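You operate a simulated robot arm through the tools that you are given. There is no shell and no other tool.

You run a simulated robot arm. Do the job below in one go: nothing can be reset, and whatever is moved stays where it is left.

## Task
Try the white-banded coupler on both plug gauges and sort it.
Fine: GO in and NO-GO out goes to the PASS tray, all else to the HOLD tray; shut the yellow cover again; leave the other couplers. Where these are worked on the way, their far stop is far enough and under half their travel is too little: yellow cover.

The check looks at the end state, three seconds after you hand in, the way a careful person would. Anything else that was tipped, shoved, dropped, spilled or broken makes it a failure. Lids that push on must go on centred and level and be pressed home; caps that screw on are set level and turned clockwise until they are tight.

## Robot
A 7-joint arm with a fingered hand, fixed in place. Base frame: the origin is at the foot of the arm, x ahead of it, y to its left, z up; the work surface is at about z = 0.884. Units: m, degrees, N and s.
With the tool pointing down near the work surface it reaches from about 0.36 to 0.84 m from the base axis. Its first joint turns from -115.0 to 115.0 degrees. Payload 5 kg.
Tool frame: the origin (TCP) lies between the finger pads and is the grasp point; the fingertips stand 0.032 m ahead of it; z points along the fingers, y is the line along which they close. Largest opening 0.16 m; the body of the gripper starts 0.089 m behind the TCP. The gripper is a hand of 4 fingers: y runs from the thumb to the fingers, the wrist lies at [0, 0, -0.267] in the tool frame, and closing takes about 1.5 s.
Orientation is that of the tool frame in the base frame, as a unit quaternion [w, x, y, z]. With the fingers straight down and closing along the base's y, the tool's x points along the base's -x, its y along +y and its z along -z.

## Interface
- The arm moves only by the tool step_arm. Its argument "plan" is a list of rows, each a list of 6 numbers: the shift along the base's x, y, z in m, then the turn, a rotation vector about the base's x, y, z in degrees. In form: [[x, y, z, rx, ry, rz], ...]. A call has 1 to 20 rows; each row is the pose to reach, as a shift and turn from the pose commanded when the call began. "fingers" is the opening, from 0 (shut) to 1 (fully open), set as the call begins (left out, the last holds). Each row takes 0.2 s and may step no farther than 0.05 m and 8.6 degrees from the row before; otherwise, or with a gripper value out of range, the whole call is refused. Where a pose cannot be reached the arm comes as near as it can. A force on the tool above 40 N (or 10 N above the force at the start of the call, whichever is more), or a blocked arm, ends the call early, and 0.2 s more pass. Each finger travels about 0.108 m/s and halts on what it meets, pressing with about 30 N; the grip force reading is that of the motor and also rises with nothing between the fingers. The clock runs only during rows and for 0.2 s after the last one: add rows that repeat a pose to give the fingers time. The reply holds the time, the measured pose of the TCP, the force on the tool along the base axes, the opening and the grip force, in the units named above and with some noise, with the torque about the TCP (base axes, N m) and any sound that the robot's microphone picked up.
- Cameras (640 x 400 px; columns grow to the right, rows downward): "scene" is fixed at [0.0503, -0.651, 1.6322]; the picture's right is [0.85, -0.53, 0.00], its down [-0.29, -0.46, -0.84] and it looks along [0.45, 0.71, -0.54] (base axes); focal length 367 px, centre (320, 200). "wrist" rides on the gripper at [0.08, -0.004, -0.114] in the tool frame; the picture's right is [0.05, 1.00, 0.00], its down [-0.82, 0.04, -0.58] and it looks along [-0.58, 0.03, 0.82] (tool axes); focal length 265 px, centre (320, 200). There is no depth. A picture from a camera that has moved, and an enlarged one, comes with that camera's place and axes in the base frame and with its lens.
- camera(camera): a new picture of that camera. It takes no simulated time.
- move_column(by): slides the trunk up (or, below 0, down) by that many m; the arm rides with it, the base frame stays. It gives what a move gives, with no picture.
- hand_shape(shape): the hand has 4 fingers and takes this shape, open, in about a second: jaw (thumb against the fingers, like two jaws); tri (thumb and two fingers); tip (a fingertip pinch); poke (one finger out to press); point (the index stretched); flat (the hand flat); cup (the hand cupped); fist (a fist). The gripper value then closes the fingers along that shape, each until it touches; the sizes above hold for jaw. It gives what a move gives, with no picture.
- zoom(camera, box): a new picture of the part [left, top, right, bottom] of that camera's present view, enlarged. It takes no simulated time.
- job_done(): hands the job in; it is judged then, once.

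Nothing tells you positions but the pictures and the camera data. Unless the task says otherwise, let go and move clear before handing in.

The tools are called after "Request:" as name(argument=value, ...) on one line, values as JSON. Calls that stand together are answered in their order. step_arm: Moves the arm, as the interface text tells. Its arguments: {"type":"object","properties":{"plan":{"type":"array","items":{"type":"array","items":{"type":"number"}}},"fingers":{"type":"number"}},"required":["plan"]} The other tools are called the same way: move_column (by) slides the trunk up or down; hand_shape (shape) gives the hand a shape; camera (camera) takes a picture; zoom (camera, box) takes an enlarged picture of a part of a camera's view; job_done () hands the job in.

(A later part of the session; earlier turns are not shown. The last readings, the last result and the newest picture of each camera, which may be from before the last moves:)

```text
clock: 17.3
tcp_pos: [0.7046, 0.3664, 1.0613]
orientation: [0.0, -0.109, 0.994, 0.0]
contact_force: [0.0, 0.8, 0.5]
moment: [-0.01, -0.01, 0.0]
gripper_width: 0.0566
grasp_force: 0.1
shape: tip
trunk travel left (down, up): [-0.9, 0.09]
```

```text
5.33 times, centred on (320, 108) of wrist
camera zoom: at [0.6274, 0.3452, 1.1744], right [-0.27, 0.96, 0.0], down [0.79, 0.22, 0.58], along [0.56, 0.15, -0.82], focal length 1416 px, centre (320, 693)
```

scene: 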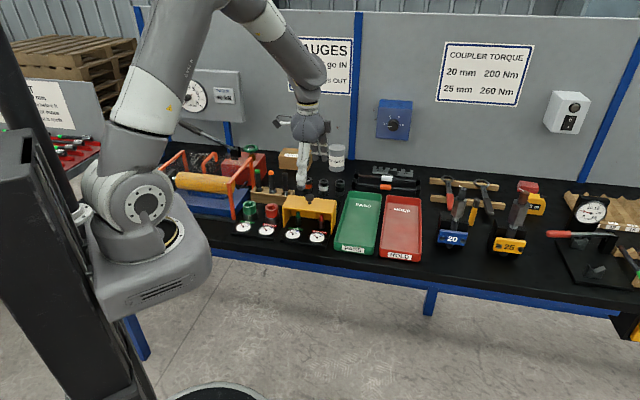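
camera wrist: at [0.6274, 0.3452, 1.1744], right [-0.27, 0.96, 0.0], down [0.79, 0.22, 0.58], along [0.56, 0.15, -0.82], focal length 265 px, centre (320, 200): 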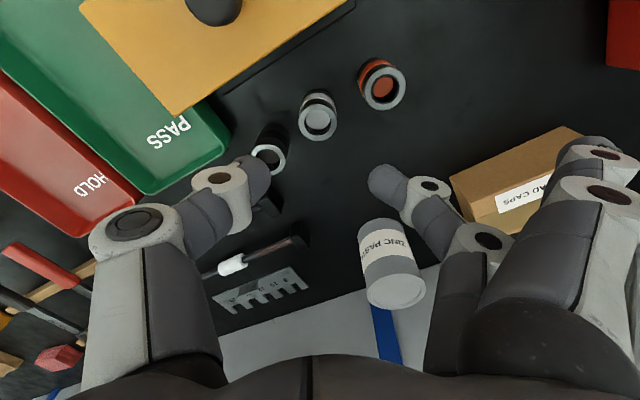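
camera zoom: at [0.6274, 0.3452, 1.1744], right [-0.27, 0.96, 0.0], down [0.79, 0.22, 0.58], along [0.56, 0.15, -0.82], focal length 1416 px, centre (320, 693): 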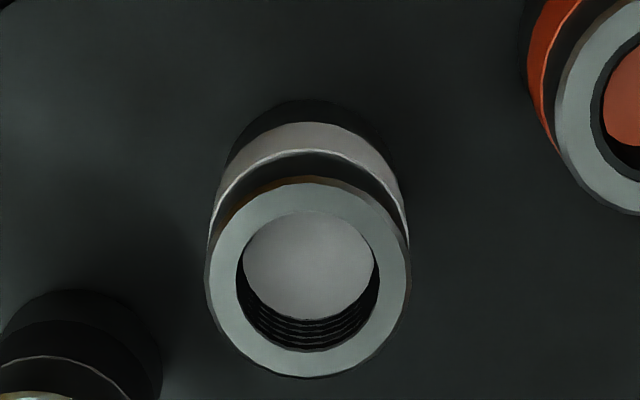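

Coupler is 2 mm toward the thumb side; I'll correct that and descend partway, then look again.

Request:
step_arm(plan=[[0.0004, -0.002, -0.02, 0, 0, 0], [0.0004, -0.002, -0.04, 0, 0, 0], [0.0004, -0.002, -0.06, 0, 0, 0], [0.0004, -0.002, -0.07, 0, 0, 0], [0.0004, -0.002, -0.07, 0, 0, 0]])

Request:
camera(camera="wrist")

Request:
zoom(camera="scene", box=[290, 130, 370, 210])

```text
clock: 18.5
tcp_pos: [0.7041, 0.3644, 0.9908]
orientation: [0.0, -0.11, 0.994, 0.0]
contact_force: [0.3, -0.3, 0.0]
moment: [0.0, 0.01, -0.01]
gripper_width: 0.0568
grasp_force: 0.0
shape: tip
trunk travel left (down, up): [-0.9, 0.09]
```

```text
taken
camera wrist: at [0.6262, 0.3424, 1.1049], right [-0.27, 0.96, 0.0], down [0.79, 0.22, 0.58], along [0.56, 0.15, -0.82], focal length 265 px, centre (320, 200)
```

wrist: 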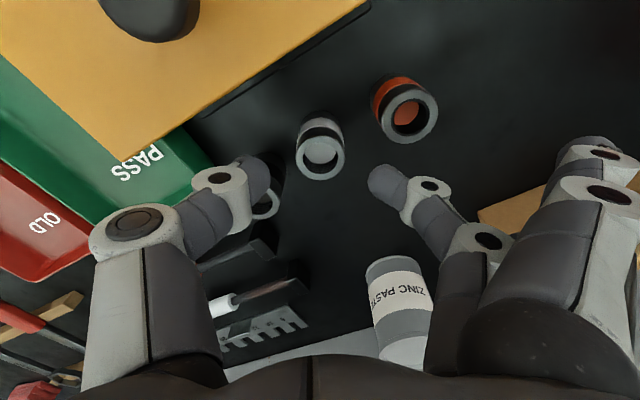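

```text
5.00 times, centred on (330, 170) of scene
camera zoom: at [0.0503, -0.651, 1.6322], right [0.85, -0.53, 0.0], down [-0.29, -0.46, -0.84], along [0.45, 0.71, -0.54], focal length 1836 px, centre (270, 350)
```

zoom: 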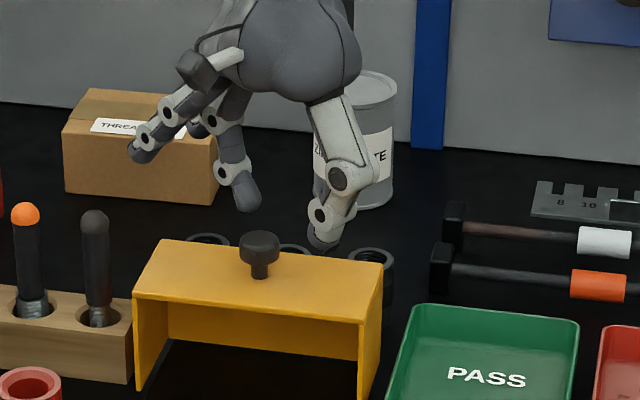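

The thumb and finger straddle the coupler, but clearances to the neighbours and the cover's edge are several millimetres. I'll turn back 4°, narrow the opening slightly, and descend a bit more with a check.

Request:
step_arm(plan=[[0, 0, 0, 0, 0, -4], [0, 0, -0.01, 0, 0, -4], [0, 0, -0.02, 0, 0, -4], [0, 0, -0.02, 0, 0, -4]], fingers=0.31)

Request:
camera(camera="wrist")

Request:
zoom(camera="wrist", box=[200, 100, 440, 250])

Request:
zoom(camera="scene", box=[300, 150, 360, 200])

```text
clock: 19.5
tcp_pos: [0.7061, 0.3637, 0.971]
orientation: [0.0, -0.076, 0.997, 0.001]
contact_force: [0.1, 0.7, 0.3]
moment: [0.02, 0.01, 0.0]
gripper_width: 0.0501
grasp_force: 0.0
shape: tip
trunk travel left (down, up): [-0.9, 0.09]
```

```text
taken
camera wrist: at [0.6256, 0.3485, 1.0846], right [-0.2, 0.98, 0.0], down [0.8, 0.16, 0.58], along [0.57, 0.12, -0.82], focal length 265 px, centre (320, 200)
```

wrist: 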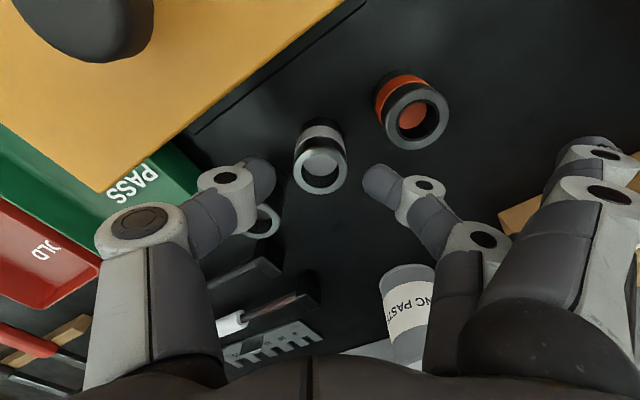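

```text
2.67 times, centred on (320, 175) of wrist
camera zoom: at [0.6256, 0.3485, 1.0846], right [-0.2, 0.98, 0.0], down [0.8, 0.16, 0.58], along [0.57, 0.12, -0.82], focal length 708 px, centre (320, 267)
```

zoom: 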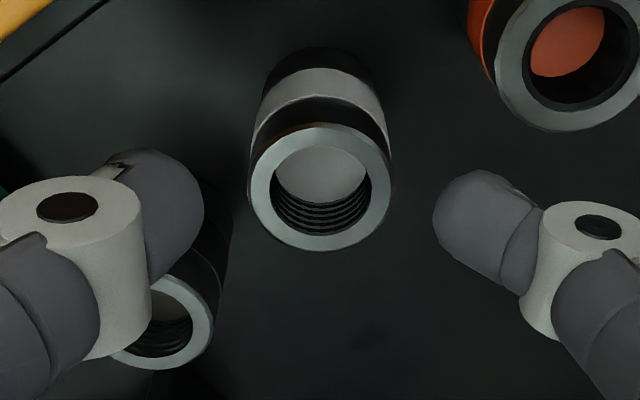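

```text
8.00 times, centred on (330, 175) of scene
camera zoom: at [0.0503, -0.651, 1.6322], right [0.85, -0.53, 0.0], down [-0.29, -0.46, -0.84], along [0.45, 0.71, -0.54], focal length 2938 px, centre (240, 400)
```

zoom: 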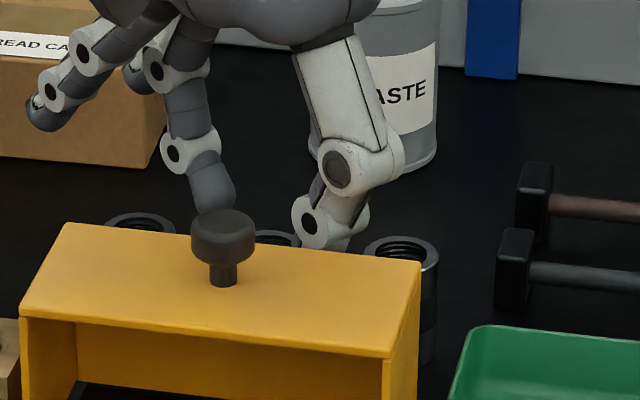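

Coupler is centred and both neighbours and cover have about a centimetre of room. I'll descend the last 22 mm gently and close.

Request:
step_arm(plan=[[0, 0, -0.006, 0, 0, 0], [0, 0, -0.012, 0, 0, 0], [0, 0, -0.018, 0, 0, 0], [0, 0, -0.022, 0, 0, 0], [0, 0, -0.022, 0, 0, 0]])

Request:
camera(camera="wrist")

Request:
zoom(camera="scene", box=[300, 150, 360, 200])

```text
clock: 20.7
tcp_pos: [0.7047, 0.363, 0.9487]
orientation: [0.0, -0.075, 0.997, -0.001]
contact_force: [-0.7, 0.5, 0.2]
moment: [0.01, 0.0, 0.01]
gripper_width: 0.0501
grasp_force: 0.2
shape: tip
trunk travel left (down, up): [-0.9, 0.09]
```

```text
taken
camera wrist: at [0.6255, 0.348, 1.0623], right [-0.2, 0.98, 0.0], down [0.8, 0.16, 0.58], along [0.57, 0.12, -0.82], focal length 265 px, centre (320, 200)
```

wrist: 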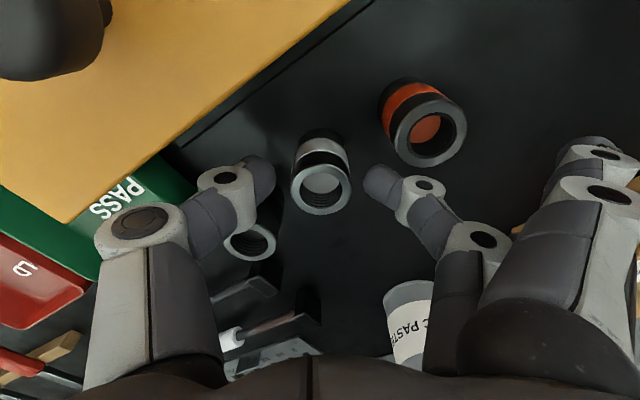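

```text
8.00 times, centred on (330, 175) of scene
camera zoom: at [0.0503, -0.651, 1.6322], right [0.85, -0.53, 0.0], down [-0.29, -0.46, -0.84], along [0.45, 0.71, -0.54], focal length 2938 px, centre (240, 400)
```

zoom: 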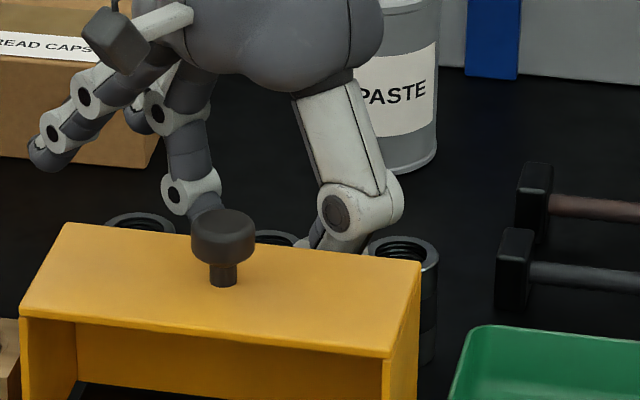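

Still clear of everything; closing on the white coupler now.

Request:
step_arm(plan=[[0, 0, 0, 0, 0, 0], [0, 0, 0, 0, 0, 0], [0, 0, 0, 0, 0, 0], [0, 0, 0, 0, 0, 0], [0, 0, 0, 0, 0, 0]], fingers=0.0)

Request:
camera(camera="wrist")

```text
clock: 21.9
tcp_pos: [0.705, 0.3648, 0.9479]
orientation: [0.0, -0.076, 0.997, 0.001]
contact_force: [-0.6, 0.6, -0.2]
moment: [0.01, -0.01, 0.04]
gripper_width: 0.0249
grasp_force: 30.0
shape: tip
trunk travel left (down, up): [-0.9, 0.09]
```

```text
taken
camera wrist: at [0.6257, 0.3481, 1.0622], right [-0.2, 0.98, 0.0], down [0.8, 0.16, 0.58], along [0.57, 0.12, -0.82], focal length 265 px, centre (320, 200)
```

wrist: 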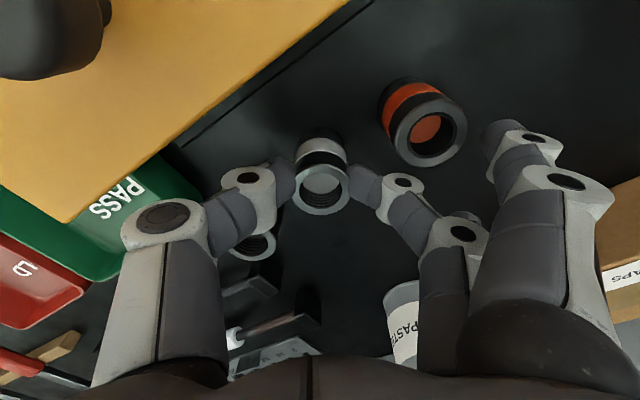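

The coupler is gripped (0.025 m reading, 30 N) and the neighbours have not moved. I'll lift straight up and check.

Request:
step_arm(plan=[[0, 0, 0.005, 0, 0, 0], [0, 0, 0.015, 0, 0, 0], [0, 0, 0.035, 0, 0, 0], [0, 0, 0.065, 0, 0, 0], [0, 0, 0.1, 0, 0, 0], [0, 0, 0.135, 0, 0, 0], [0, 0, 0.165, 0, 0, 0], [0, 0, 0.165, 0, 0, 0]])

Request:
camera(camera="wrist")

Request:
zoom(camera="scene", box=[280, 80, 400, 200])

```text
clock: 23.7
tcp_pos: [0.7051, 0.3636, 1.1124]
orientation: [-0.001, -0.075, 0.997, -0.001]
contact_force: [-0.3, 0.8, -1.7]
moment: [-0.03, -0.01, -0.01]
gripper_width: 0.0254
grasp_force: 30.1
shape: tip
trunk travel left (down, up): [-0.9, 0.09]
```

```text
taken
camera wrist: at [0.626, 0.3477, 1.2273], right [-0.2, 0.98, 0.0], down [0.8, 0.16, 0.58], along [0.57, 0.11, -0.82], focal length 265 px, centre (320, 200)
```

wrist: 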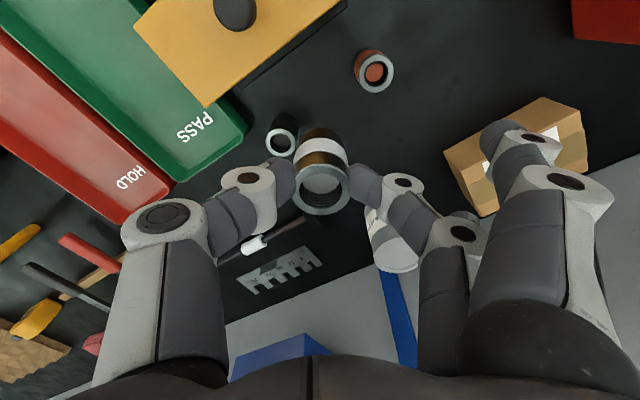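

```text
3.33 times, centred on (340, 140) of scene
camera zoom: at [0.0503, -0.651, 1.6322], right [0.85, -0.53, 0.0], down [-0.29, -0.46, -0.84], along [0.45, 0.71, -0.54], focal length 1224 px, centre (253, 400)
```

zoom: 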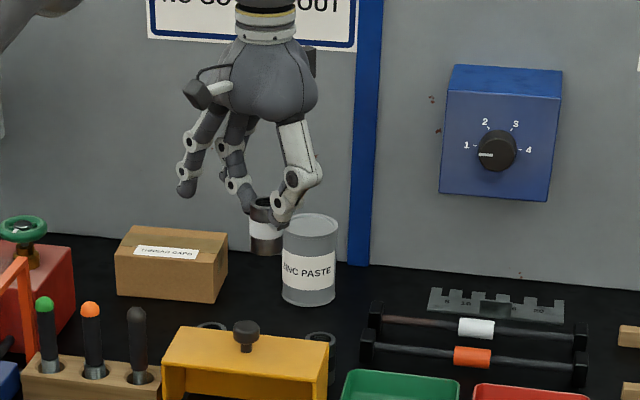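

The coupler is lifted cleanly, hanging upright. I'll carry it over toward the gauge and turn the hand about 81° so the spare fingers point over the open front area, clear of the ring gauges and the cover.

Request:
step_arm(plan=[[0, 0, 0.015, 0, 0, 0], [-0.0175, -0.0094, 0.018, 0, 0, 8.14], [-0.035, -0.0187, 0.018, 0, 0, 16.28], [-0.0525, -0.0281, 0.018, 0, 0, 24.42], [-0.07, -0.0375, 0.018, 0, 0, 32.56], [-0.0875, -0.0469, 0.018, 0, 0, 40.7], [-0.105, -0.0562, 0.018, 0, 0, 48.84], [-0.1225, -0.0656, 0.018, 0, 0, 56.98], [-0.14, -0.075, 0.018, 0, 0, 65.12], [-0.1575, -0.0843, 0.018, 0, 0, 73.26], [-0.175, -0.0937, 0.018, 0, 0, 81.4], [-0.175, -0.0937, 0.018, 0, 0, 81.4], [-0.175, -0.0937, 0.018, 0, 0, 81.4]])

Request:
camera(camera="wrist")

Request:
camera(camera="scene")

```text
clock: 26.5
tcp_pos: [0.5289, 0.2708, 1.1308]
orientation: [-0.001, -0.707, 0.707, 0.0]
contact_force: [0.2, 0.5, -1.7]
moment: [-0.02, -0.01, -0.01]
gripper_width: 0.0256
grasp_force: 29.9
shape: tip
trunk travel left (down, up): [-0.9, 0.09]
```

```text
taken
camera wrist: at [0.5331, 0.1901, 1.2452], right [-1.0, -0.05, 0.0], down [-0.04, 0.82, 0.58], along [-0.03, 0.58, -0.82], focal length 265 px, centre (320, 200)
```

wrist: 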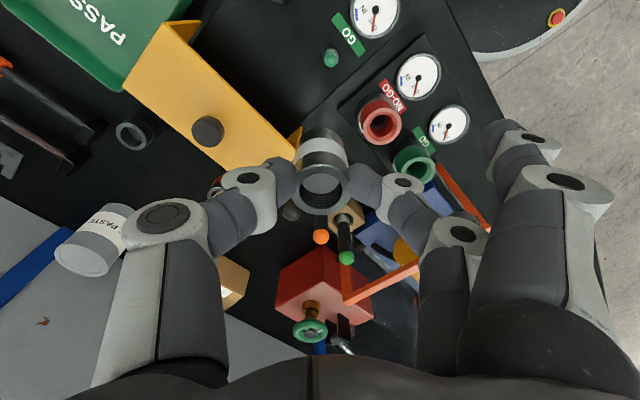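

```text
taken
```

scene: 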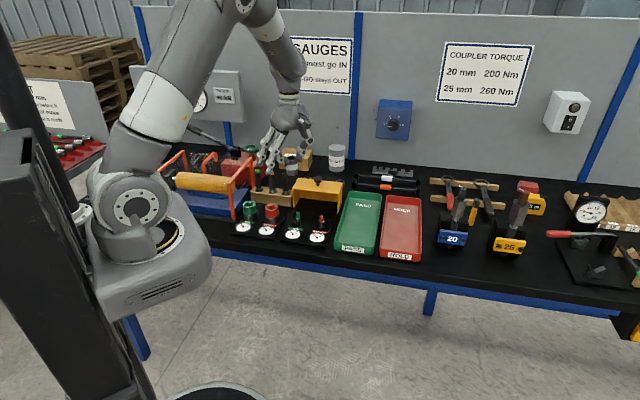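

Orientation is as wanted. I'll shift a bit so both pins come into the wrist view and measure them.

Request:
step_arm(plan=[[0, -0.018, 0, 0, 0, 0], [0, -0.035, 0, 0, 0, 0], [0, -0.035, 0, 0, 0, 0], [0, -0.035, 0, 0, 0, 0]])

Request:
camera(camera="wrist")

Request:
zoom(camera="wrist", box=[290, 60, 370, 110])

Request:
zoom(camera="wrist", box=[230, 10, 310, 60])

```text
clock: 27.5
tcp_pos: [0.5304, 0.2332, 1.1318]
orientation: [0.0, 0.707, -0.707, 0.0]
contact_force: [0.4, 0.6, -2.8]
moment: [-0.05, -0.01, -0.02]
gripper_width: 0.0252
grasp_force: 30.0
shape: tip
trunk travel left (down, up): [-0.9, 0.09]
```

```text
taken
camera wrist: at [0.5342, 0.1544, 1.2454], right [-1.0, -0.05, 0.0], down [-0.04, 0.82, 0.58], along [-0.03, 0.58, -0.82], focal length 265 px, centre (320, 200)
```

wrist: 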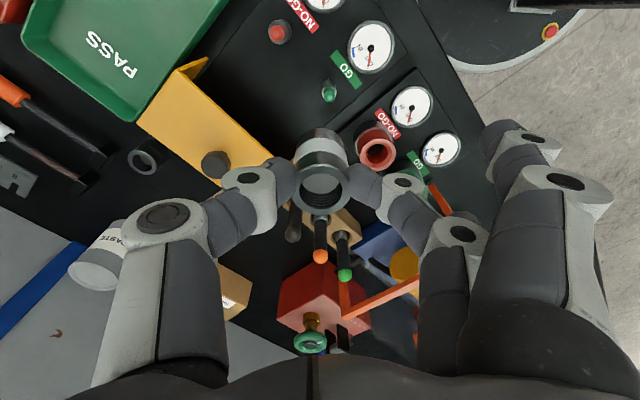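

```text
8.00 times, centred on (330, 85) of wrist
camera zoom: at [0.5342, 0.1544, 1.2454], right [-1.0, -0.05, 0.0], down [-0.04, 0.82, 0.58], along [-0.03, 0.58, -0.82], focal length 2123 px, centre (240, 1120)
```

zoom: 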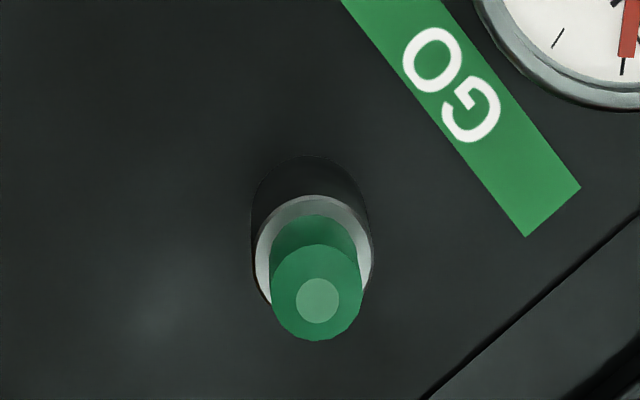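

```text
8.00 times, centred on (270, 35) of wrist
camera zoom: at [0.5342, 0.1544, 1.2454], right [-1.0, -0.05, 0.0], down [-0.04, 0.82, 0.58], along [-0.03, 0.58, -0.82], focal length 2123 px, centre (720, 1520)
```

zoom: 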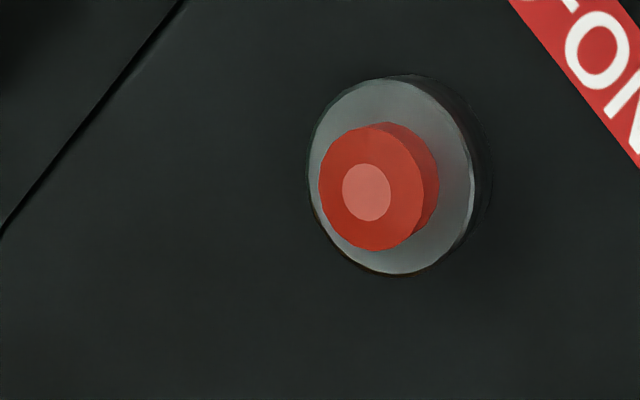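

Pins measured: GO at about (0.520, 0.228), NO-GO at about (0.576, 0.172). Now I check how the coupler sits in the pinch (offset and tilt).

Request:
zoom(camera="wrist", box=[260, 110, 388, 230])

Request:
zoom(camera="scene", box=[270, 130, 340, 190])

```text
3.33 times, centred on (324, 170) of wrist
camera zoom: at [0.5342, 0.1544, 1.2454], right [-1.0, -0.05, 0.0], down [-0.04, 0.82, 0.58], along [-0.03, 0.58, -0.82], focal length 885 px, centre (307, 300)
```

zoom: 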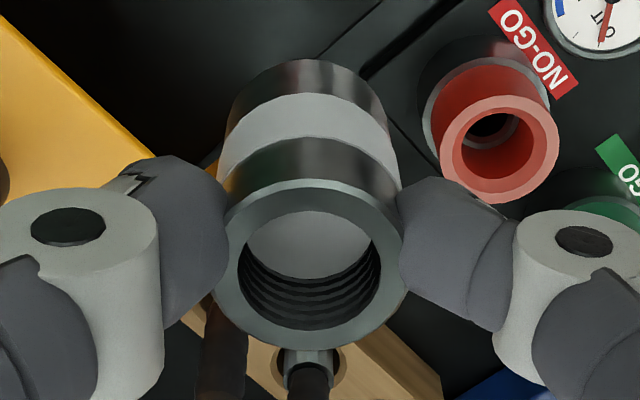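

```text
6.67 times, centred on (305, 160) of scene
camera zoom: at [0.0503, -0.651, 1.6322], right [0.85, -0.53, 0.0], down [-0.29, -0.46, -0.84], along [0.45, 0.71, -0.54], focal length 2448 px, centre (420, 467)
```

zoom: 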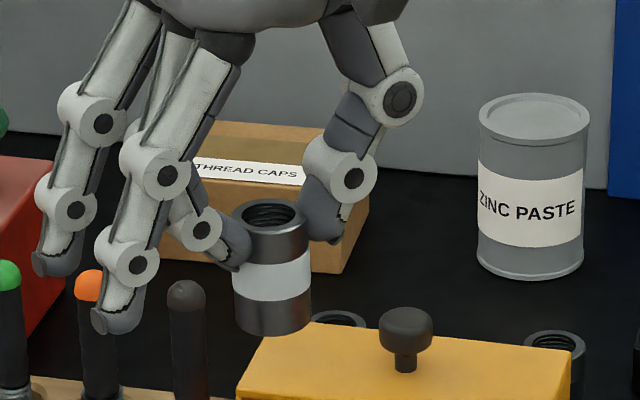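

Coupler hangs centred and upright in the pinch. I'll move over the GO pin and lower until the coupler's bottom is just above the pin tip.

Request:
step_arm(plan=[[-0.0104, -0.0064, 0, 0, 0, 0], [-0.0104, -0.0064, -0.03, 0, 0, 0], [-0.0104, -0.0064, -0.06, 0, 0, 0], [-0.0104, -0.0064, -0.085, 0, 0, 0], [-0.0104, -0.0064, -0.1, 0, 0, 0], [-0.0104, -0.0064, -0.1, 0, 0, 0]])

Request:
camera(camera="wrist")

Request:
zoom(camera="scene", box=[250, 160, 350, 250])

```text
clock: 28.9
tcp_pos: [0.5198, 0.2313, 1.0296]
orientation: [0.0, 0.707, -0.707, 0.0]
contact_force: [0.2, 0.2, -3.4]
moment: [-0.01, 0.02, 0.0]
gripper_width: 0.0251
grasp_force: 30.3
shape: tip
trunk travel left (down, up): [-0.9, 0.09]
```

```text
taken
camera wrist: at [0.5232, 0.1501, 1.1443], right [-1.0, -0.05, 0.0], down [-0.04, 0.82, 0.58], along [-0.03, 0.58, -0.82], focal length 265 px, centre (320, 200)
```

wrist: 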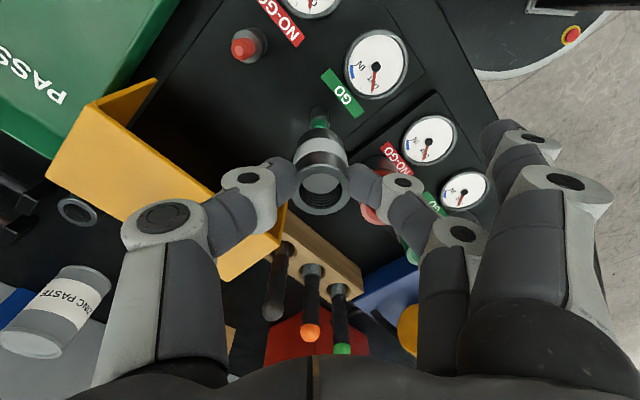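

```text
4.44 times, centred on (300, 205) of scene
camera zoom: at [0.0503, -0.651, 1.6322], right [0.85, -0.53, 0.0], down [-0.29, -0.46, -0.84], along [0.45, 0.71, -0.54], focal length 1632 px, centre (409, 178)
```

zoom: 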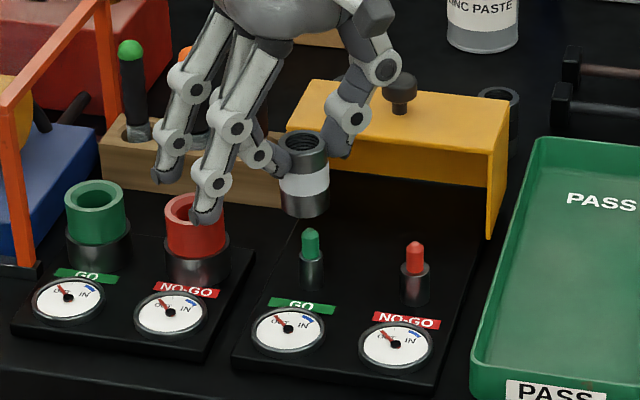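

The coupler is now just above the GO pin. I'll zoom to check the alignment from both cameras.

Request:
zoom(camera="wrist", box=[270, 90, 370, 220])

Request:
zoom(camera="scene", box=[296, 180, 346, 230])

```text
3.08 times, centred on (320, 155) of wrist
camera zoom: at [0.5232, 0.1501, 1.1443], right [-1.0, -0.05, 0.0], down [-0.04, 0.82, 0.58], along [-0.03, 0.58, -0.82], focal length 817 px, centre (320, 338)
```

zoom: 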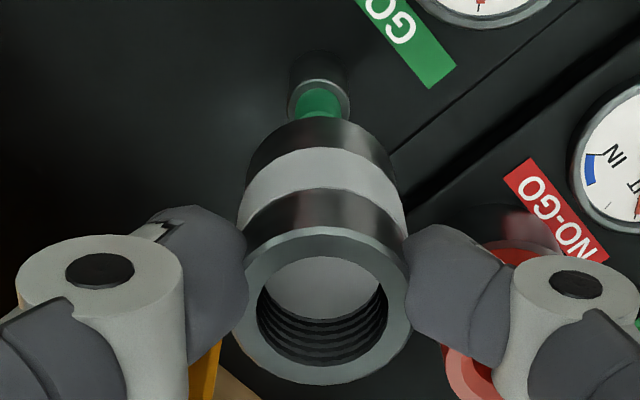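

```text
8.00 times, centred on (321, 205) of scene
camera zoom: at [0.0503, -0.651, 1.6322], right [0.85, -0.53, 0.0], down [-0.29, -0.46, -0.84], along [0.45, 0.71, -0.54], focal length 2938 px, centre (312, 160)
```

zoom: 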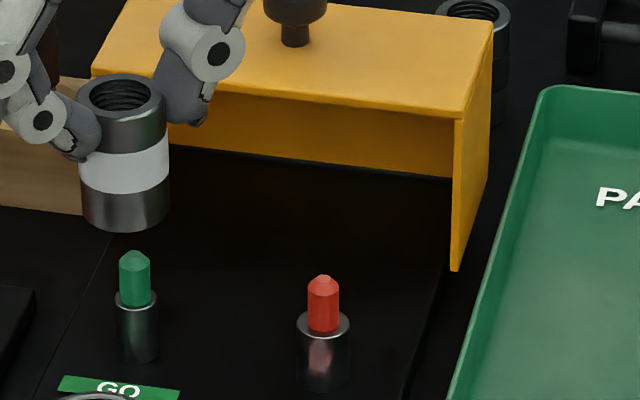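

The coupler is about 2.5 mm off the pin axis toward the back. I'll correct that and lower slowly over the tip.

Request:
step_arm(plan=[[0.001, -0.0025, 0, 0, 0, 0], [0.001, -0.0025, -0.006, 0, 0, 0], [0.001, -0.0025, -0.012, 0, 0, 0], [0.001, -0.0025, -0.018, 0, 0, 0], [0.001, -0.0025, -0.024, 0, 0, 0], [0.001, -0.0025, -0.03, 0, 0, 0], [0.001, -0.0025, -0.034, 0, 0, 0], [0.001, -0.0025, -0.034, 0, 0, 0]])

Request:
zoom(camera="wrist", box=[270, 90, 370, 220])

Request:
zoom(camera="scene", box=[280, 180, 346, 246])

```text
clock: 30.7
tcp_pos: [0.52, 0.2274, 0.9976]
orientation: [0.001, -0.707, 0.707, 0.0]
contact_force: [-0.7, -0.2, -2.9]
moment: [0.0, 0.0, -0.01]
gripper_width: 0.0252
grasp_force: 30.2
shape: tip
trunk travel left (down, up): [-0.9, 0.09]
```

```text
3.08 times, centred on (320, 155) of wrist
camera zoom: at [0.5244, 0.1473, 1.1115], right [-1.0, -0.05, 0.0], down [-0.04, 0.82, 0.58], along [-0.03, 0.58, -0.82], focal length 817 px, centre (320, 338)
```

zoom: 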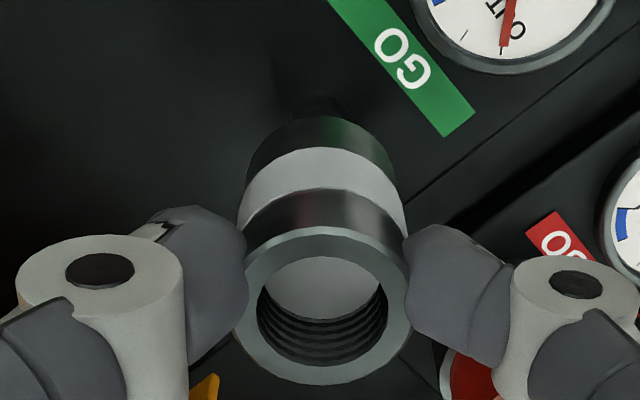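

```text
6.06 times, centred on (313, 213) of scene
camera zoom: at [0.0503, -0.651, 1.6322], right [0.85, -0.53, 0.0], down [-0.29, -0.46, -0.84], along [0.45, 0.71, -0.54], focal length 2226 px, centre (362, 121)
```

zoom: 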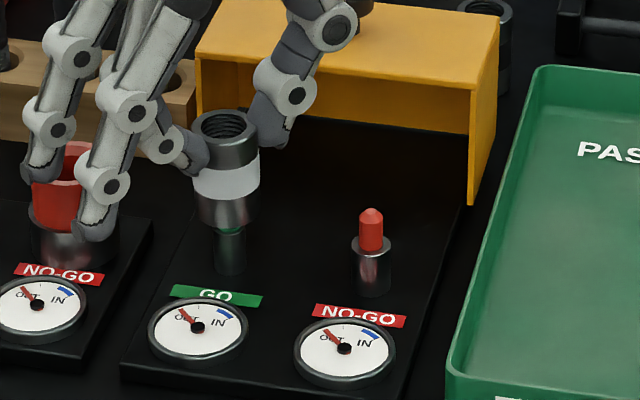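

The tip has entered the coupler without force and it's centred. I'll keep lowering slowly while watching the force.

Request:
step_arm(plan=[[0, 0, -0.003, 0, 0, 0], [0, 0, -0.006, 0, 0, 0], [0, 0, -0.009, 0, 0, 0], [0, 0, -0.012, 0, 0, 0], [0, 0, -0.015, 0, 0, 0], [0, 0, -0.018, 0, 0, 0], [0, 0, -0.018, 0, 0, 0]])

Request:
zoom(camera="scene", box=[280, 180, 346, 246])

Request:
zoom(camera="wrist", box=[270, 50, 400, 220])

```text
clock: 32.3
tcp_pos: [0.5206, 0.2256, 0.9806]
orientation: [0.0, -0.707, 0.707, 0.0]
contact_force: [-0.1, 0.5, -2.1]
moment: [0.04, 0.02, 0.01]
gripper_width: 0.025
grasp_force: 30.0
shape: tip
trunk travel left (down, up): [-0.9, 0.09]
```

```text
6.06 times, centred on (313, 213) of scene
camera zoom: at [0.0503, -0.651, 1.6322], right [0.85, -0.53, 0.0], down [-0.29, -0.46, -0.84], along [0.45, 0.71, -0.54], focal length 2226 px, centre (362, 121)
```

zoom: 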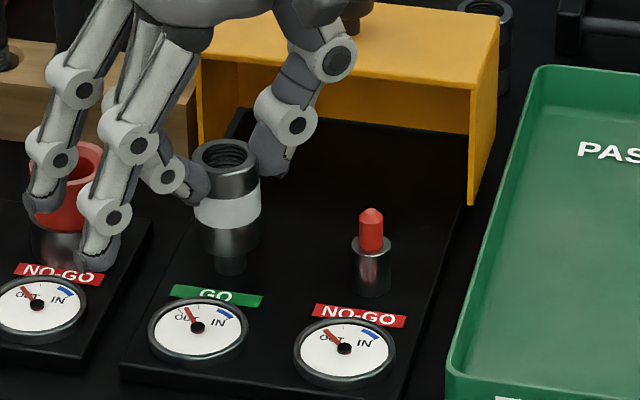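

```text
2.35 times, centred on (335, 135) of wrist
camera zoom: at [0.524, 0.1466, 1.093], right [-1.0, -0.05, 0.0], down [-0.04, 0.82, 0.58], along [-0.03, 0.58, -0.82], focal length 624 px, centre (285, 353)
```

zoom: 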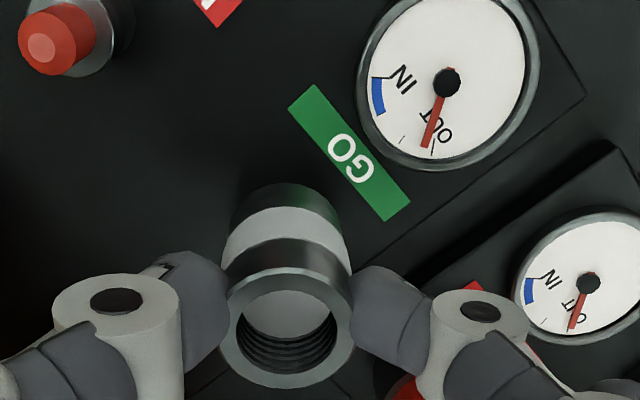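

No force and the GO needle is starting to move. I'll continue down toward the plate.

Request:
step_arm(plan=[[0, 0, -0.003, 0, 0, 0], [0, 0, -0.006, 0, 0, 0], [0, 0, -0.009, 0, 0, 0], [0, 0, -0.012, 0, 0, 0], [0, 0, -0.015, 0, 0, 0], [0, 0, -0.017, 0, 0, 0], [0, 0, -0.017, 0, 0, 0]])

Request:
zoom(camera="scene", box=[280, 180, 346, 246])

Request:
zoom(camera="wrist", box=[270, 50, 400, 220])

```text
clock: 33.9
tcp_pos: [0.5204, 0.2279, 0.9628]
orientation: [-0.001, 0.707, -0.707, 0.0]
contact_force: [0.1, 0.0, -2.7]
moment: [-0.02, -0.01, -0.01]
gripper_width: 0.0253
grasp_force: 29.8
shape: tip
trunk travel left (down, up): [-0.9, 0.09]
```

```text
6.06 times, centred on (313, 213) of scene
camera zoom: at [0.0503, -0.651, 1.6322], right [0.85, -0.53, 0.0], down [-0.29, -0.46, -0.84], along [0.45, 0.71, -0.54], focal length 2226 px, centre (362, 121)
```

zoom: 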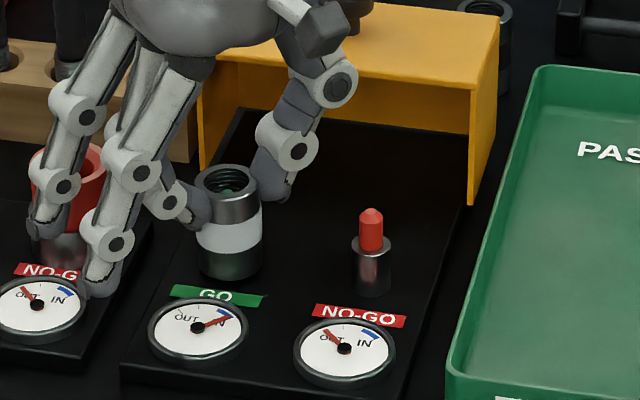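

```text
2.35 times, centred on (335, 135) of wrist
camera zoom: at [0.5243, 0.1466, 1.0764], right [-1.0, -0.05, 0.0], down [-0.04, 0.82, 0.58], along [-0.03, 0.58, -0.82], focal length 624 px, centre (285, 353)
```

zoom: 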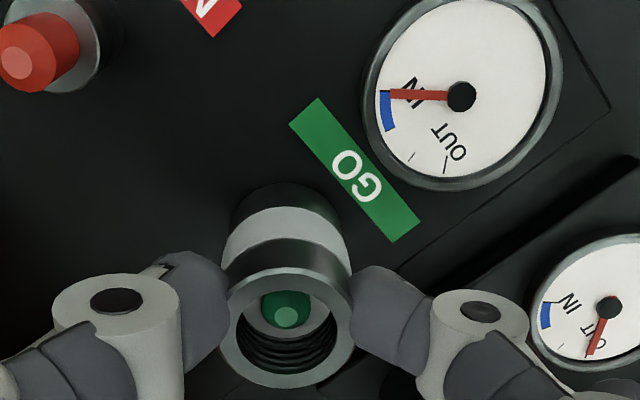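

GO needle swung to IN and the green tip shows inside the bore. I'll seat it a touch further to confirm it bottoms out.

Request:
step_arm(plan=[[0, 0, -0.001, 0, 0, 0], [0, 0, -0.002, 0, 0, 0], [0, 0, -0.003, 0, 0, 0], [0, 0, -0.004, 0, 0, 0], [0, 0, -0.004, 0, 0, 0]])

Request:
zoom(camera="scene", box=[290, 200, 334, 244])

```text
clock: 35.1
tcp_pos: [0.5215, 0.2266, 0.9595]
orientation: [-0.002, 0.707, -0.707, 0.001]
contact_force: [0.6, -0.7, 10.1]
moment: [-0.02, 0.04, 0.02]
gripper_width: 0.0256
grasp_force: 29.8
shape: tip
trunk travel left (down, up): [-0.9, 0.09]
```

```text
9.09 times, centred on (312, 222) of scene
camera zoom: at [0.0503, -0.651, 1.6322], right [0.85, -0.53, 0.0], down [-0.29, -0.46, -0.84], along [0.45, 0.71, -0.54], focal length 3339 px, centre (393, 0)
```

zoom: 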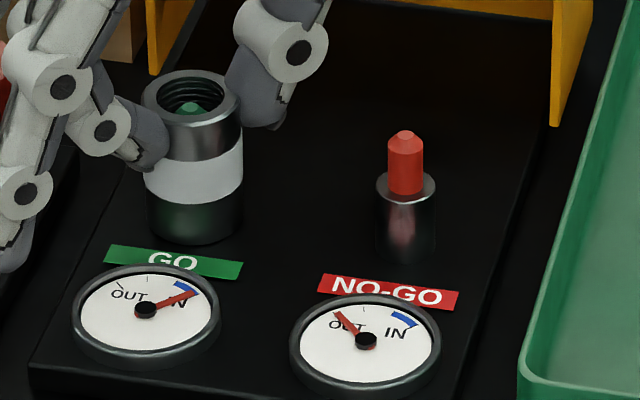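

GO is fully IN (bottomed on the plate). Now I'll lift straight off and move over the NO-GO pin.

Request:
step_arm(plan=[[0, 0, 0.01, 0, 0, 0], [0, 0, 0.025, 0, 0, 0], [0, 0, 0.045, 0, 0, 0], [0, 0, 0.065, 0, 0, 0], [0, 0, 0.085, 0, 0, 0], [0.014, -0.014, 0.085, 0, 0, 0], [0.028, -0.028, 0.085, 0, 0, 0], [0.042, -0.042, 0.085, 0, 0, 0], [0.0555, -0.0555, 0.085, 0, 0, 0], [0.0555, -0.0555, 0.085, 0, 0, 0], [0.0555, -0.0555, 0.085, 0, 0, 0]])

Request:
zoom(camera="wrist", box=[270, 80, 370, 220])

Request:
zoom(camera="scene", box=[290, 170, 350, 240])

```text
clock: 37.5
tcp_pos: [0.5749, 0.1715, 1.0456]
orientation: [0.0, -0.707, 0.707, 0.0]
contact_force: [0.3, 0.3, -2.7]
moment: [-0.02, -0.01, -0.01]
gripper_width: 0.0254
grasp_force: 29.6
shape: tip
trunk travel left (down, up): [-0.9, 0.09]
```

```text
2.86 times, centred on (320, 150) of wrist
camera zoom: at [0.5791, 0.0911, 1.1585], right [-1.0, -0.05, 0.0], down [-0.04, 0.82, 0.58], along [-0.03, 0.58, -0.82], focal length 758 px, centre (320, 343)
```

zoom: 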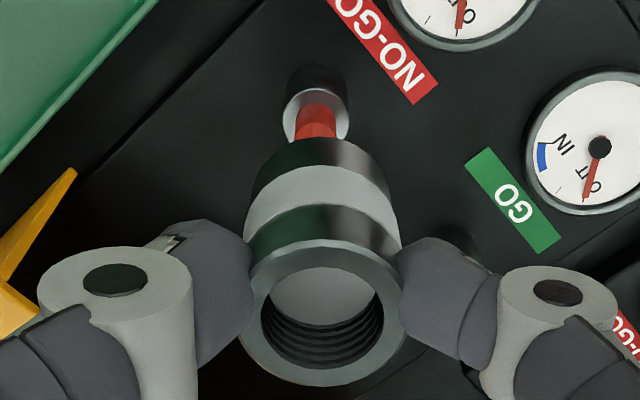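

```text
5.71 times, centred on (320, 205) of scene
camera zoom: at [0.0503, -0.651, 1.6322], right [0.85, -0.53, 0.0], down [-0.29, -0.46, -0.84], along [0.45, 0.71, -0.54], focal length 2098 px, centre (320, 171)
```

zoom: 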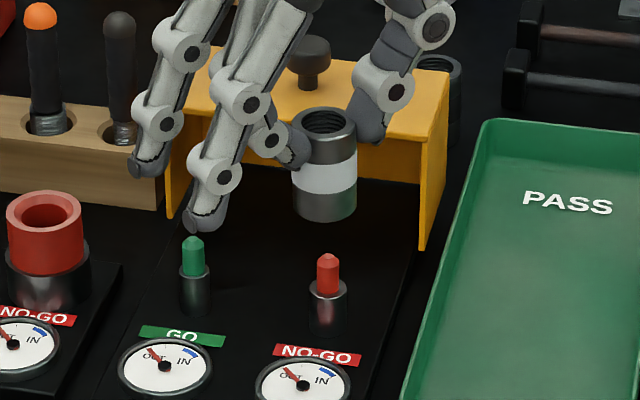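

Coupler is over NO-GO, about 1.5 mm off in x. I'll correct and lower slowly over the red tip, watching the force.

Request:
step_arm(plan=[[0.0016, 0.0003, 0, 0, 0, 0], [0.0016, 0.0003, -0.008, 0, 0, 0], [0.0016, 0.0003, -0.016, 0, 0, 0], [0.0016, 0.0003, -0.024, 0, 0, 0], [0.0016, 0.0003, -0.032, 0, 0, 0], [0.0016, 0.0003, -0.04, 0, 0, 0], [0.0016, 0.0003, -0.048, 0, 0, 0], [0.0016, 0.0003, -0.048, 0, 0, 0]])

Request:
zoom(camera="wrist", box=[270, 50, 400, 220])

Request:
zoom(camera="scene", box=[290, 180, 350, 246])

```text
clock: 39.3
tcp_pos: [0.577, 0.1719, 0.9946]
orientation: [-0.001, -0.707, 0.707, -0.001]
contact_force: [-0.4, -0.4, -2.1]
moment: [-0.01, 0.01, 0.0]
gripper_width: 0.0253
grasp_force: 29.9
shape: tip
trunk travel left (down, up): [-0.9, 0.09]
```

```text
2.35 times, centred on (335, 135) of wrist
camera zoom: at [0.5812, 0.0916, 1.1095], right [-1.0, -0.05, 0.0], down [-0.04, 0.82, 0.58], along [-0.03, 0.58, -0.82], focal length 624 px, centre (285, 353)
```

zoom: 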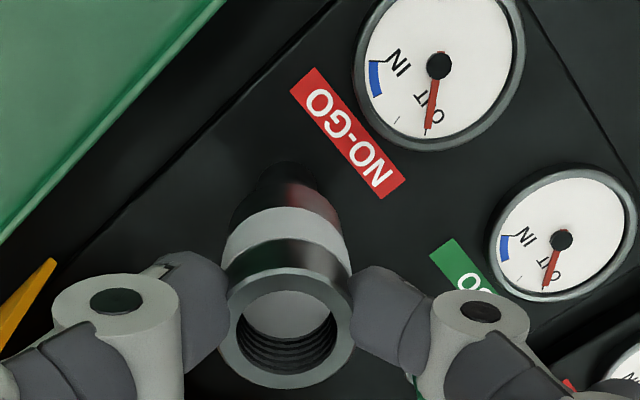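

```text
6.06 times, centred on (320, 213) of scene
camera zoom: at [0.0503, -0.651, 1.6322], right [0.85, -0.53, 0.0], down [-0.29, -0.46, -0.84], along [0.45, 0.71, -0.54], focal length 2226 px, centre (320, 121)
```

zoom: 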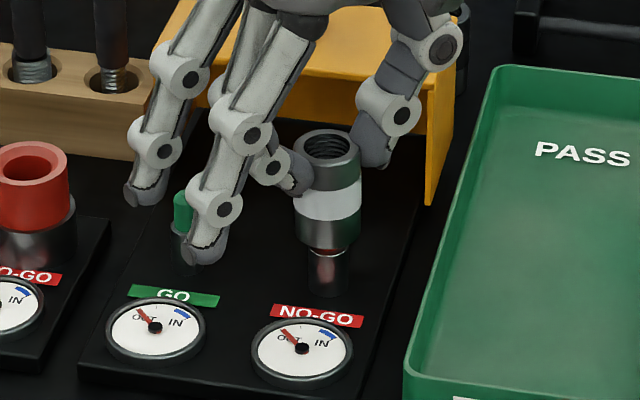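

Aligned over the NO-GO steel section. Lowering in 2 mm steps to feel whether it seats or stops.

Request:
step_arm(plan=[[0, 0, -0.002, 0, 0, 0], [0, 0, -0.004, 0, 0, 0], [0, 0, -0.006, 0, 0, 0], [0, 0, -0.008, 0, 0, 0], [0, 0, -0.01, 0, 0, 0], [0, 0, -0.012, 0, 0, 0], [0, 0, -0.014, 0, 0, 0], [0, 0, -0.014, 0, 0, 0]])

Request:
zoom(camera="wrist", box=[270, 50, 400, 220])

Request:
zoom(camera="scene", box=[290, 180, 350, 246])

```text
clock: 41.1
tcp_pos: [0.5777, 0.1718, 0.9853]
orientation: [-0.003, 0.707, -0.707, 0.002]
contact_force: [5.8, 6.1, 35.8]
moment: [0.05, -0.17, 0.0]
gripper_width: 0.0285
grasp_force: 29.6
shape: tip
trunk travel left (down, up): [-0.9, 0.09]
```

```text
2.35 times, centred on (335, 135) of wrist
camera zoom: at [0.581, 0.0928, 1.0984], right [-1.0, -0.05, -0.01], down [-0.05, 0.81, 0.58], along [-0.03, 0.58, -0.82], focal length 624 px, centre (285, 353)
```

zoom: 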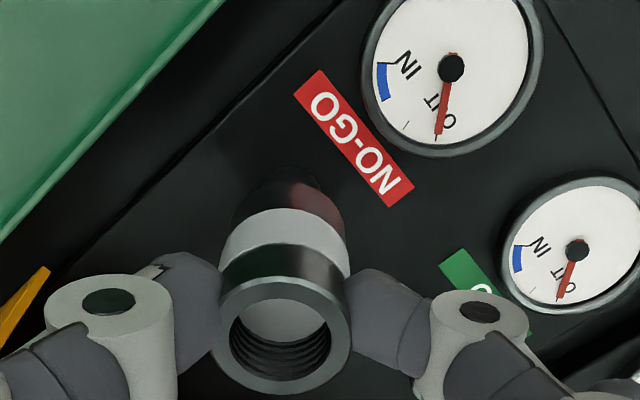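

```text
6.06 times, centred on (320, 213) of scene
camera zoom: at [0.0503, -0.651, 1.6322], right [0.85, -0.53, 0.0], down [-0.29, -0.46, -0.84], along [0.45, 0.71, -0.54], focal length 2226 px, centre (320, 121)
```

zoom: 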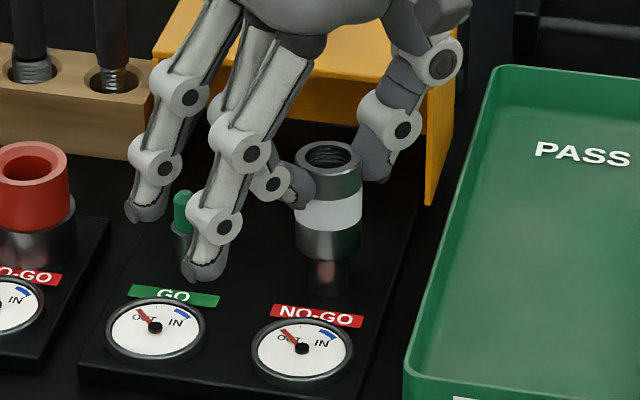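

The coupler stopped on top of the NO-GO steel with the needle at OUT, but that could be misalignment by a millimetre. I'll lift a little and check the alignment closely before judging.

Request:
step_arm(plan=[[0, 0, 0.005, 0, 0, 0], [0, 0, 0.012, 0, 0, 0], [0, 0, 0.019, 0, 0, 0], [0, 0, 0.019, 0, 0, 0]])

Request:
zoom(camera="wrist", box=[280, 100, 360, 150])

Request:
zoom(camera="wrist", box=[270, 100, 370, 225])

Request:
zoom(camera="scene", box=[310, 195, 338, 233])

```text
clock: 42.1
tcp_pos: [0.5768, 0.1725, 1.0]
orientation: [-0.001, -0.707, 0.707, 0.001]
contact_force: [0.3, -0.2, -2.1]
moment: [-0.01, -0.01, -0.02]
gripper_width: 0.0263
grasp_force: 30.1
shape: tip
trunk travel left (down, up): [-0.9, 0.09]
```

```text
8.00 times, centred on (320, 125) of wrist
camera zoom: at [0.5805, 0.092, 1.1142], right [-1.0, -0.05, 0.0], down [-0.04, 0.82, 0.58], along [-0.03, 0.58, -0.82], focal length 2123 px, centre (320, 800)
```

zoom: 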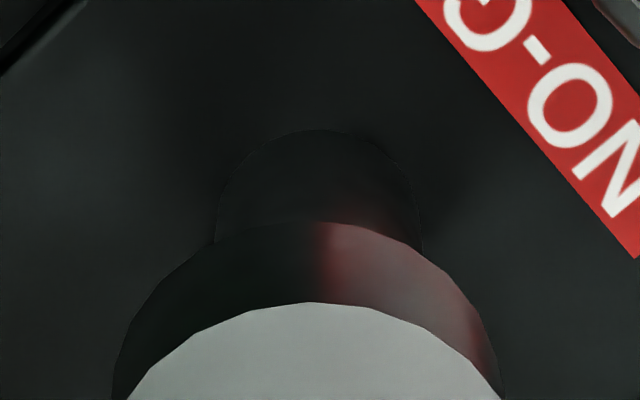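

```text
3.20 times, centred on (320, 162) of wrist
camera zoom: at [0.5805, 0.092, 1.1142], right [-1.0, -0.05, 0.0], down [-0.04, 0.82, 0.58], along [-0.03, 0.58, -0.82], focal length 849 px, centre (320, 320)
```

zoom: 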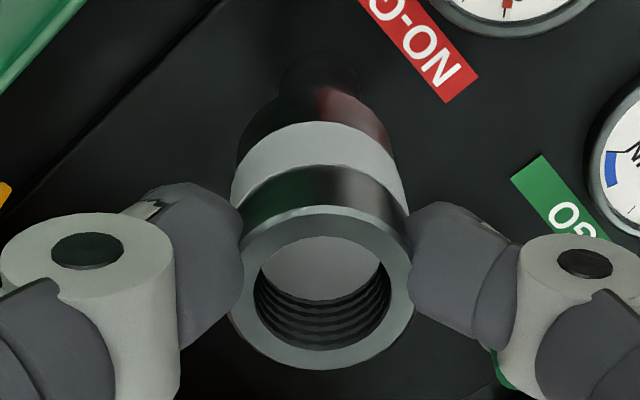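

```text
10.53 times, centred on (324, 214) of scene
camera zoom: at [0.0503, -0.651, 1.6322], right [0.85, -0.53, 0.0], down [-0.29, -0.46, -0.84], along [0.45, 0.71, -0.54], focal length 3866 px, centre (278, 53)
```

zoom: 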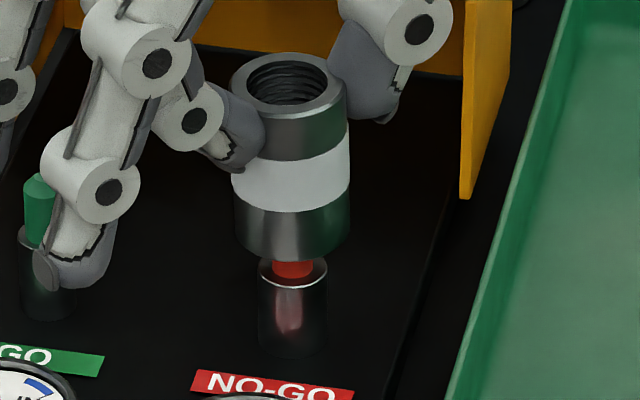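

The best estimate is that the coupler is about 1 mm off in −x/−y. I'll correct by that and try again gently.

Request:
step_arm(plan=[[-0.0007, -0.0011, 0, 0, 0, 0], [-0.0007, -0.0011, -0.005, 0, 0, 0], [-0.0007, -0.0011, -0.009, 0, 0, 0], [-0.0007, -0.0011, -0.012, 0, 0, 0], [-0.0007, -0.0011, -0.014, 0, 0, 0], [-0.0007, -0.0011, -0.016, 0, 0, 0], [-0.0007, -0.0011, -0.0175, 0, 0, 0], [-0.0007, -0.0011, -0.0175, 0, 0, 0]])

Request:
zoom(camera="scene", box=[305, 195, 341, 245])

```text
clock: 43.9
tcp_pos: [0.5753, 0.1699, 0.9827]
orientation: [0.001, 0.707, -0.707, 0.0]
contact_force: [-0.7, 0.0, -2.3]
moment: [0.02, -0.02, -0.01]
gripper_width: 0.0263
grasp_force: 29.3
shape: tip
trunk travel left (down, up): [-0.9, 0.09]
```

```text
8.00 times, centred on (323, 220) of scene
camera zoom: at [0.0503, -0.651, 1.6322], right [0.85, -0.53, 0.0], down [-0.29, -0.46, -0.84], along [0.45, 0.71, -0.54], focal length 2938 px, centre (296, 40)
```

zoom: 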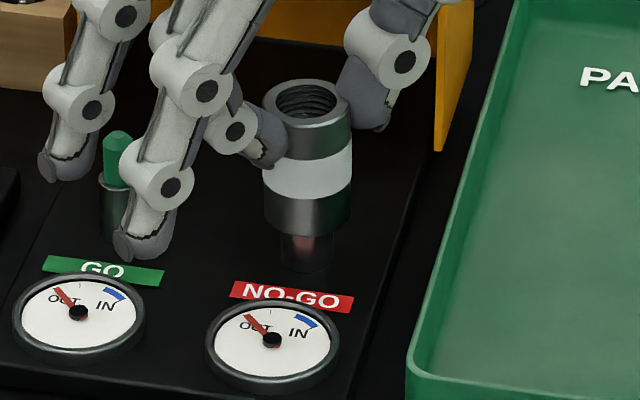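

No contact force yet at this height. Continuing down in 1.5 mm steps.

Request:
step_arm(plan=[[0, 0, -0.0015, 0, 0, 0], [0, 0, -0.003, 0, 0, 0], [0, 0, -0.0045, 0, 0, 0], [0, 0, -0.006, 0, 0, 0], [0, 0, -0.006, 0, 0, 0]])

Request:
zoom(camera="scene", box=[305, 195, 341, 245])

```text
clock: 45.1
tcp_pos: [0.5762, 0.1692, 0.9764]
orientation: [0.0, -0.707, 0.708, 0.0]
contact_force: [-0.7, -0.8, -2.3]
moment: [0.02, 0.01, 0.02]
gripper_width: 0.0263
grasp_force: 29.4
shape: tip
trunk travel left (down, up): [-0.9, 0.09]
```

```text
8.00 times, centred on (323, 220) of scene
camera zoom: at [0.0503, -0.651, 1.6322], right [0.85, -0.53, 0.0], down [-0.29, -0.46, -0.84], along [0.45, 0.71, -0.54], focal length 2938 px, centre (296, 40)
```

zoom: 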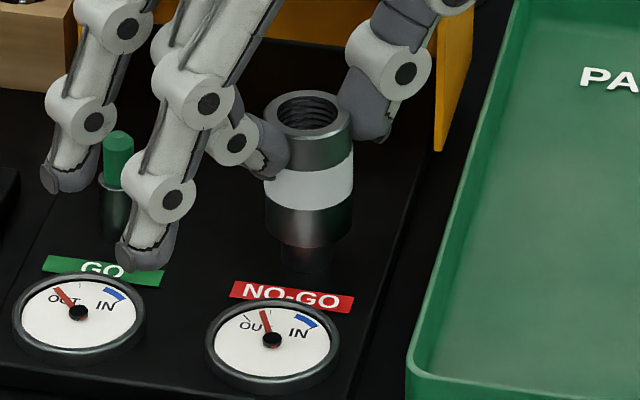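

With correct alignment the coupler slides onto the NO-GO steel, and the needle is moving off OUT. I'll continue to see if it goes fully in.

Request:
step_arm(plan=[[0, 0, -0.002, 0, 0, 0], [0, 0, -0.004, 0, 0, 0], [0, 0, -0.006, 0, 0, 0], [0, 0, -0.008, 0, 0, 0], [0, 0, -0.01, 0, 0, 0], [0, 0, -0.012, 0, 0, 0], [0, 0, -0.014, 0, 0, 0], [0, 0, -0.016, 0, 0, 0], [0, 0, -0.018, 0, 0, 0], [0, 0, -0.018, 0, 0, 0]])

Request:
zoom(camera="scene", box=[305, 195, 341, 245])

Request:
zoom(camera="wrist", box=[270, 30, 400, 220])

```text
clock: 47.3
tcp_pos: [0.5761, 0.169, 0.9597]
orientation: [0.0, -0.707, 0.708, 0.0]
contact_force: [-0.4, -0.9, 0.1]
moment: [0.0, 0.01, -0.02]
gripper_width: 0.0262
grasp_force: 29.4
shape: tip
trunk travel left (down, up): [-0.9, 0.09]
```

```text
8.00 times, centred on (323, 220) of scene
camera zoom: at [0.0503, -0.651, 1.6322], right [0.85, -0.53, 0.0], down [-0.29, -0.46, -0.84], along [0.45, 0.71, -0.54], focal length 2938 px, centre (296, 40)
```

zoom: 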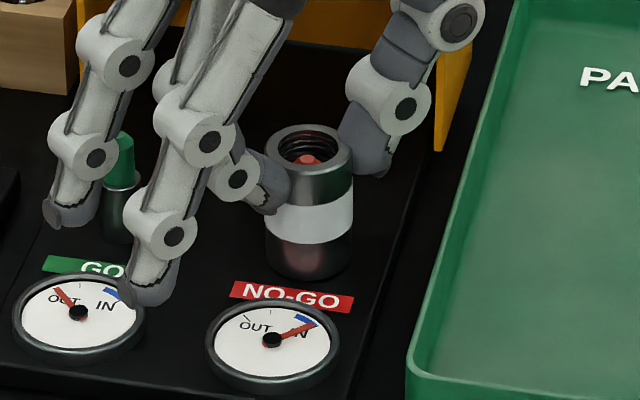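

```text
2.11 times, centred on (335, 125) of wrist
camera zoom: at [0.5809, 0.0899, 1.0735], right [-1.0, -0.05, 0.0], down [-0.04, 0.82, 0.58], along [-0.03, 0.58, -0.82], focal length 559 px, centre (288, 358)
```

zoom: 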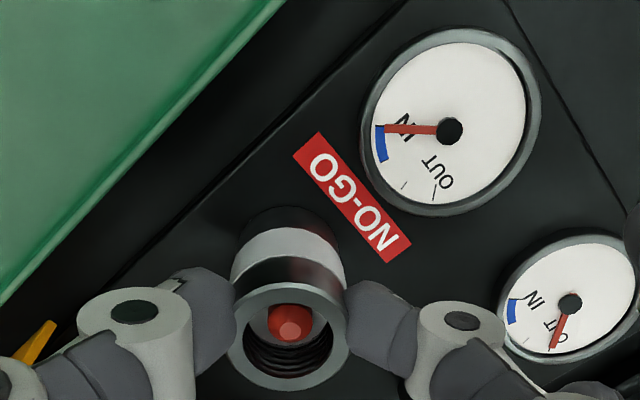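

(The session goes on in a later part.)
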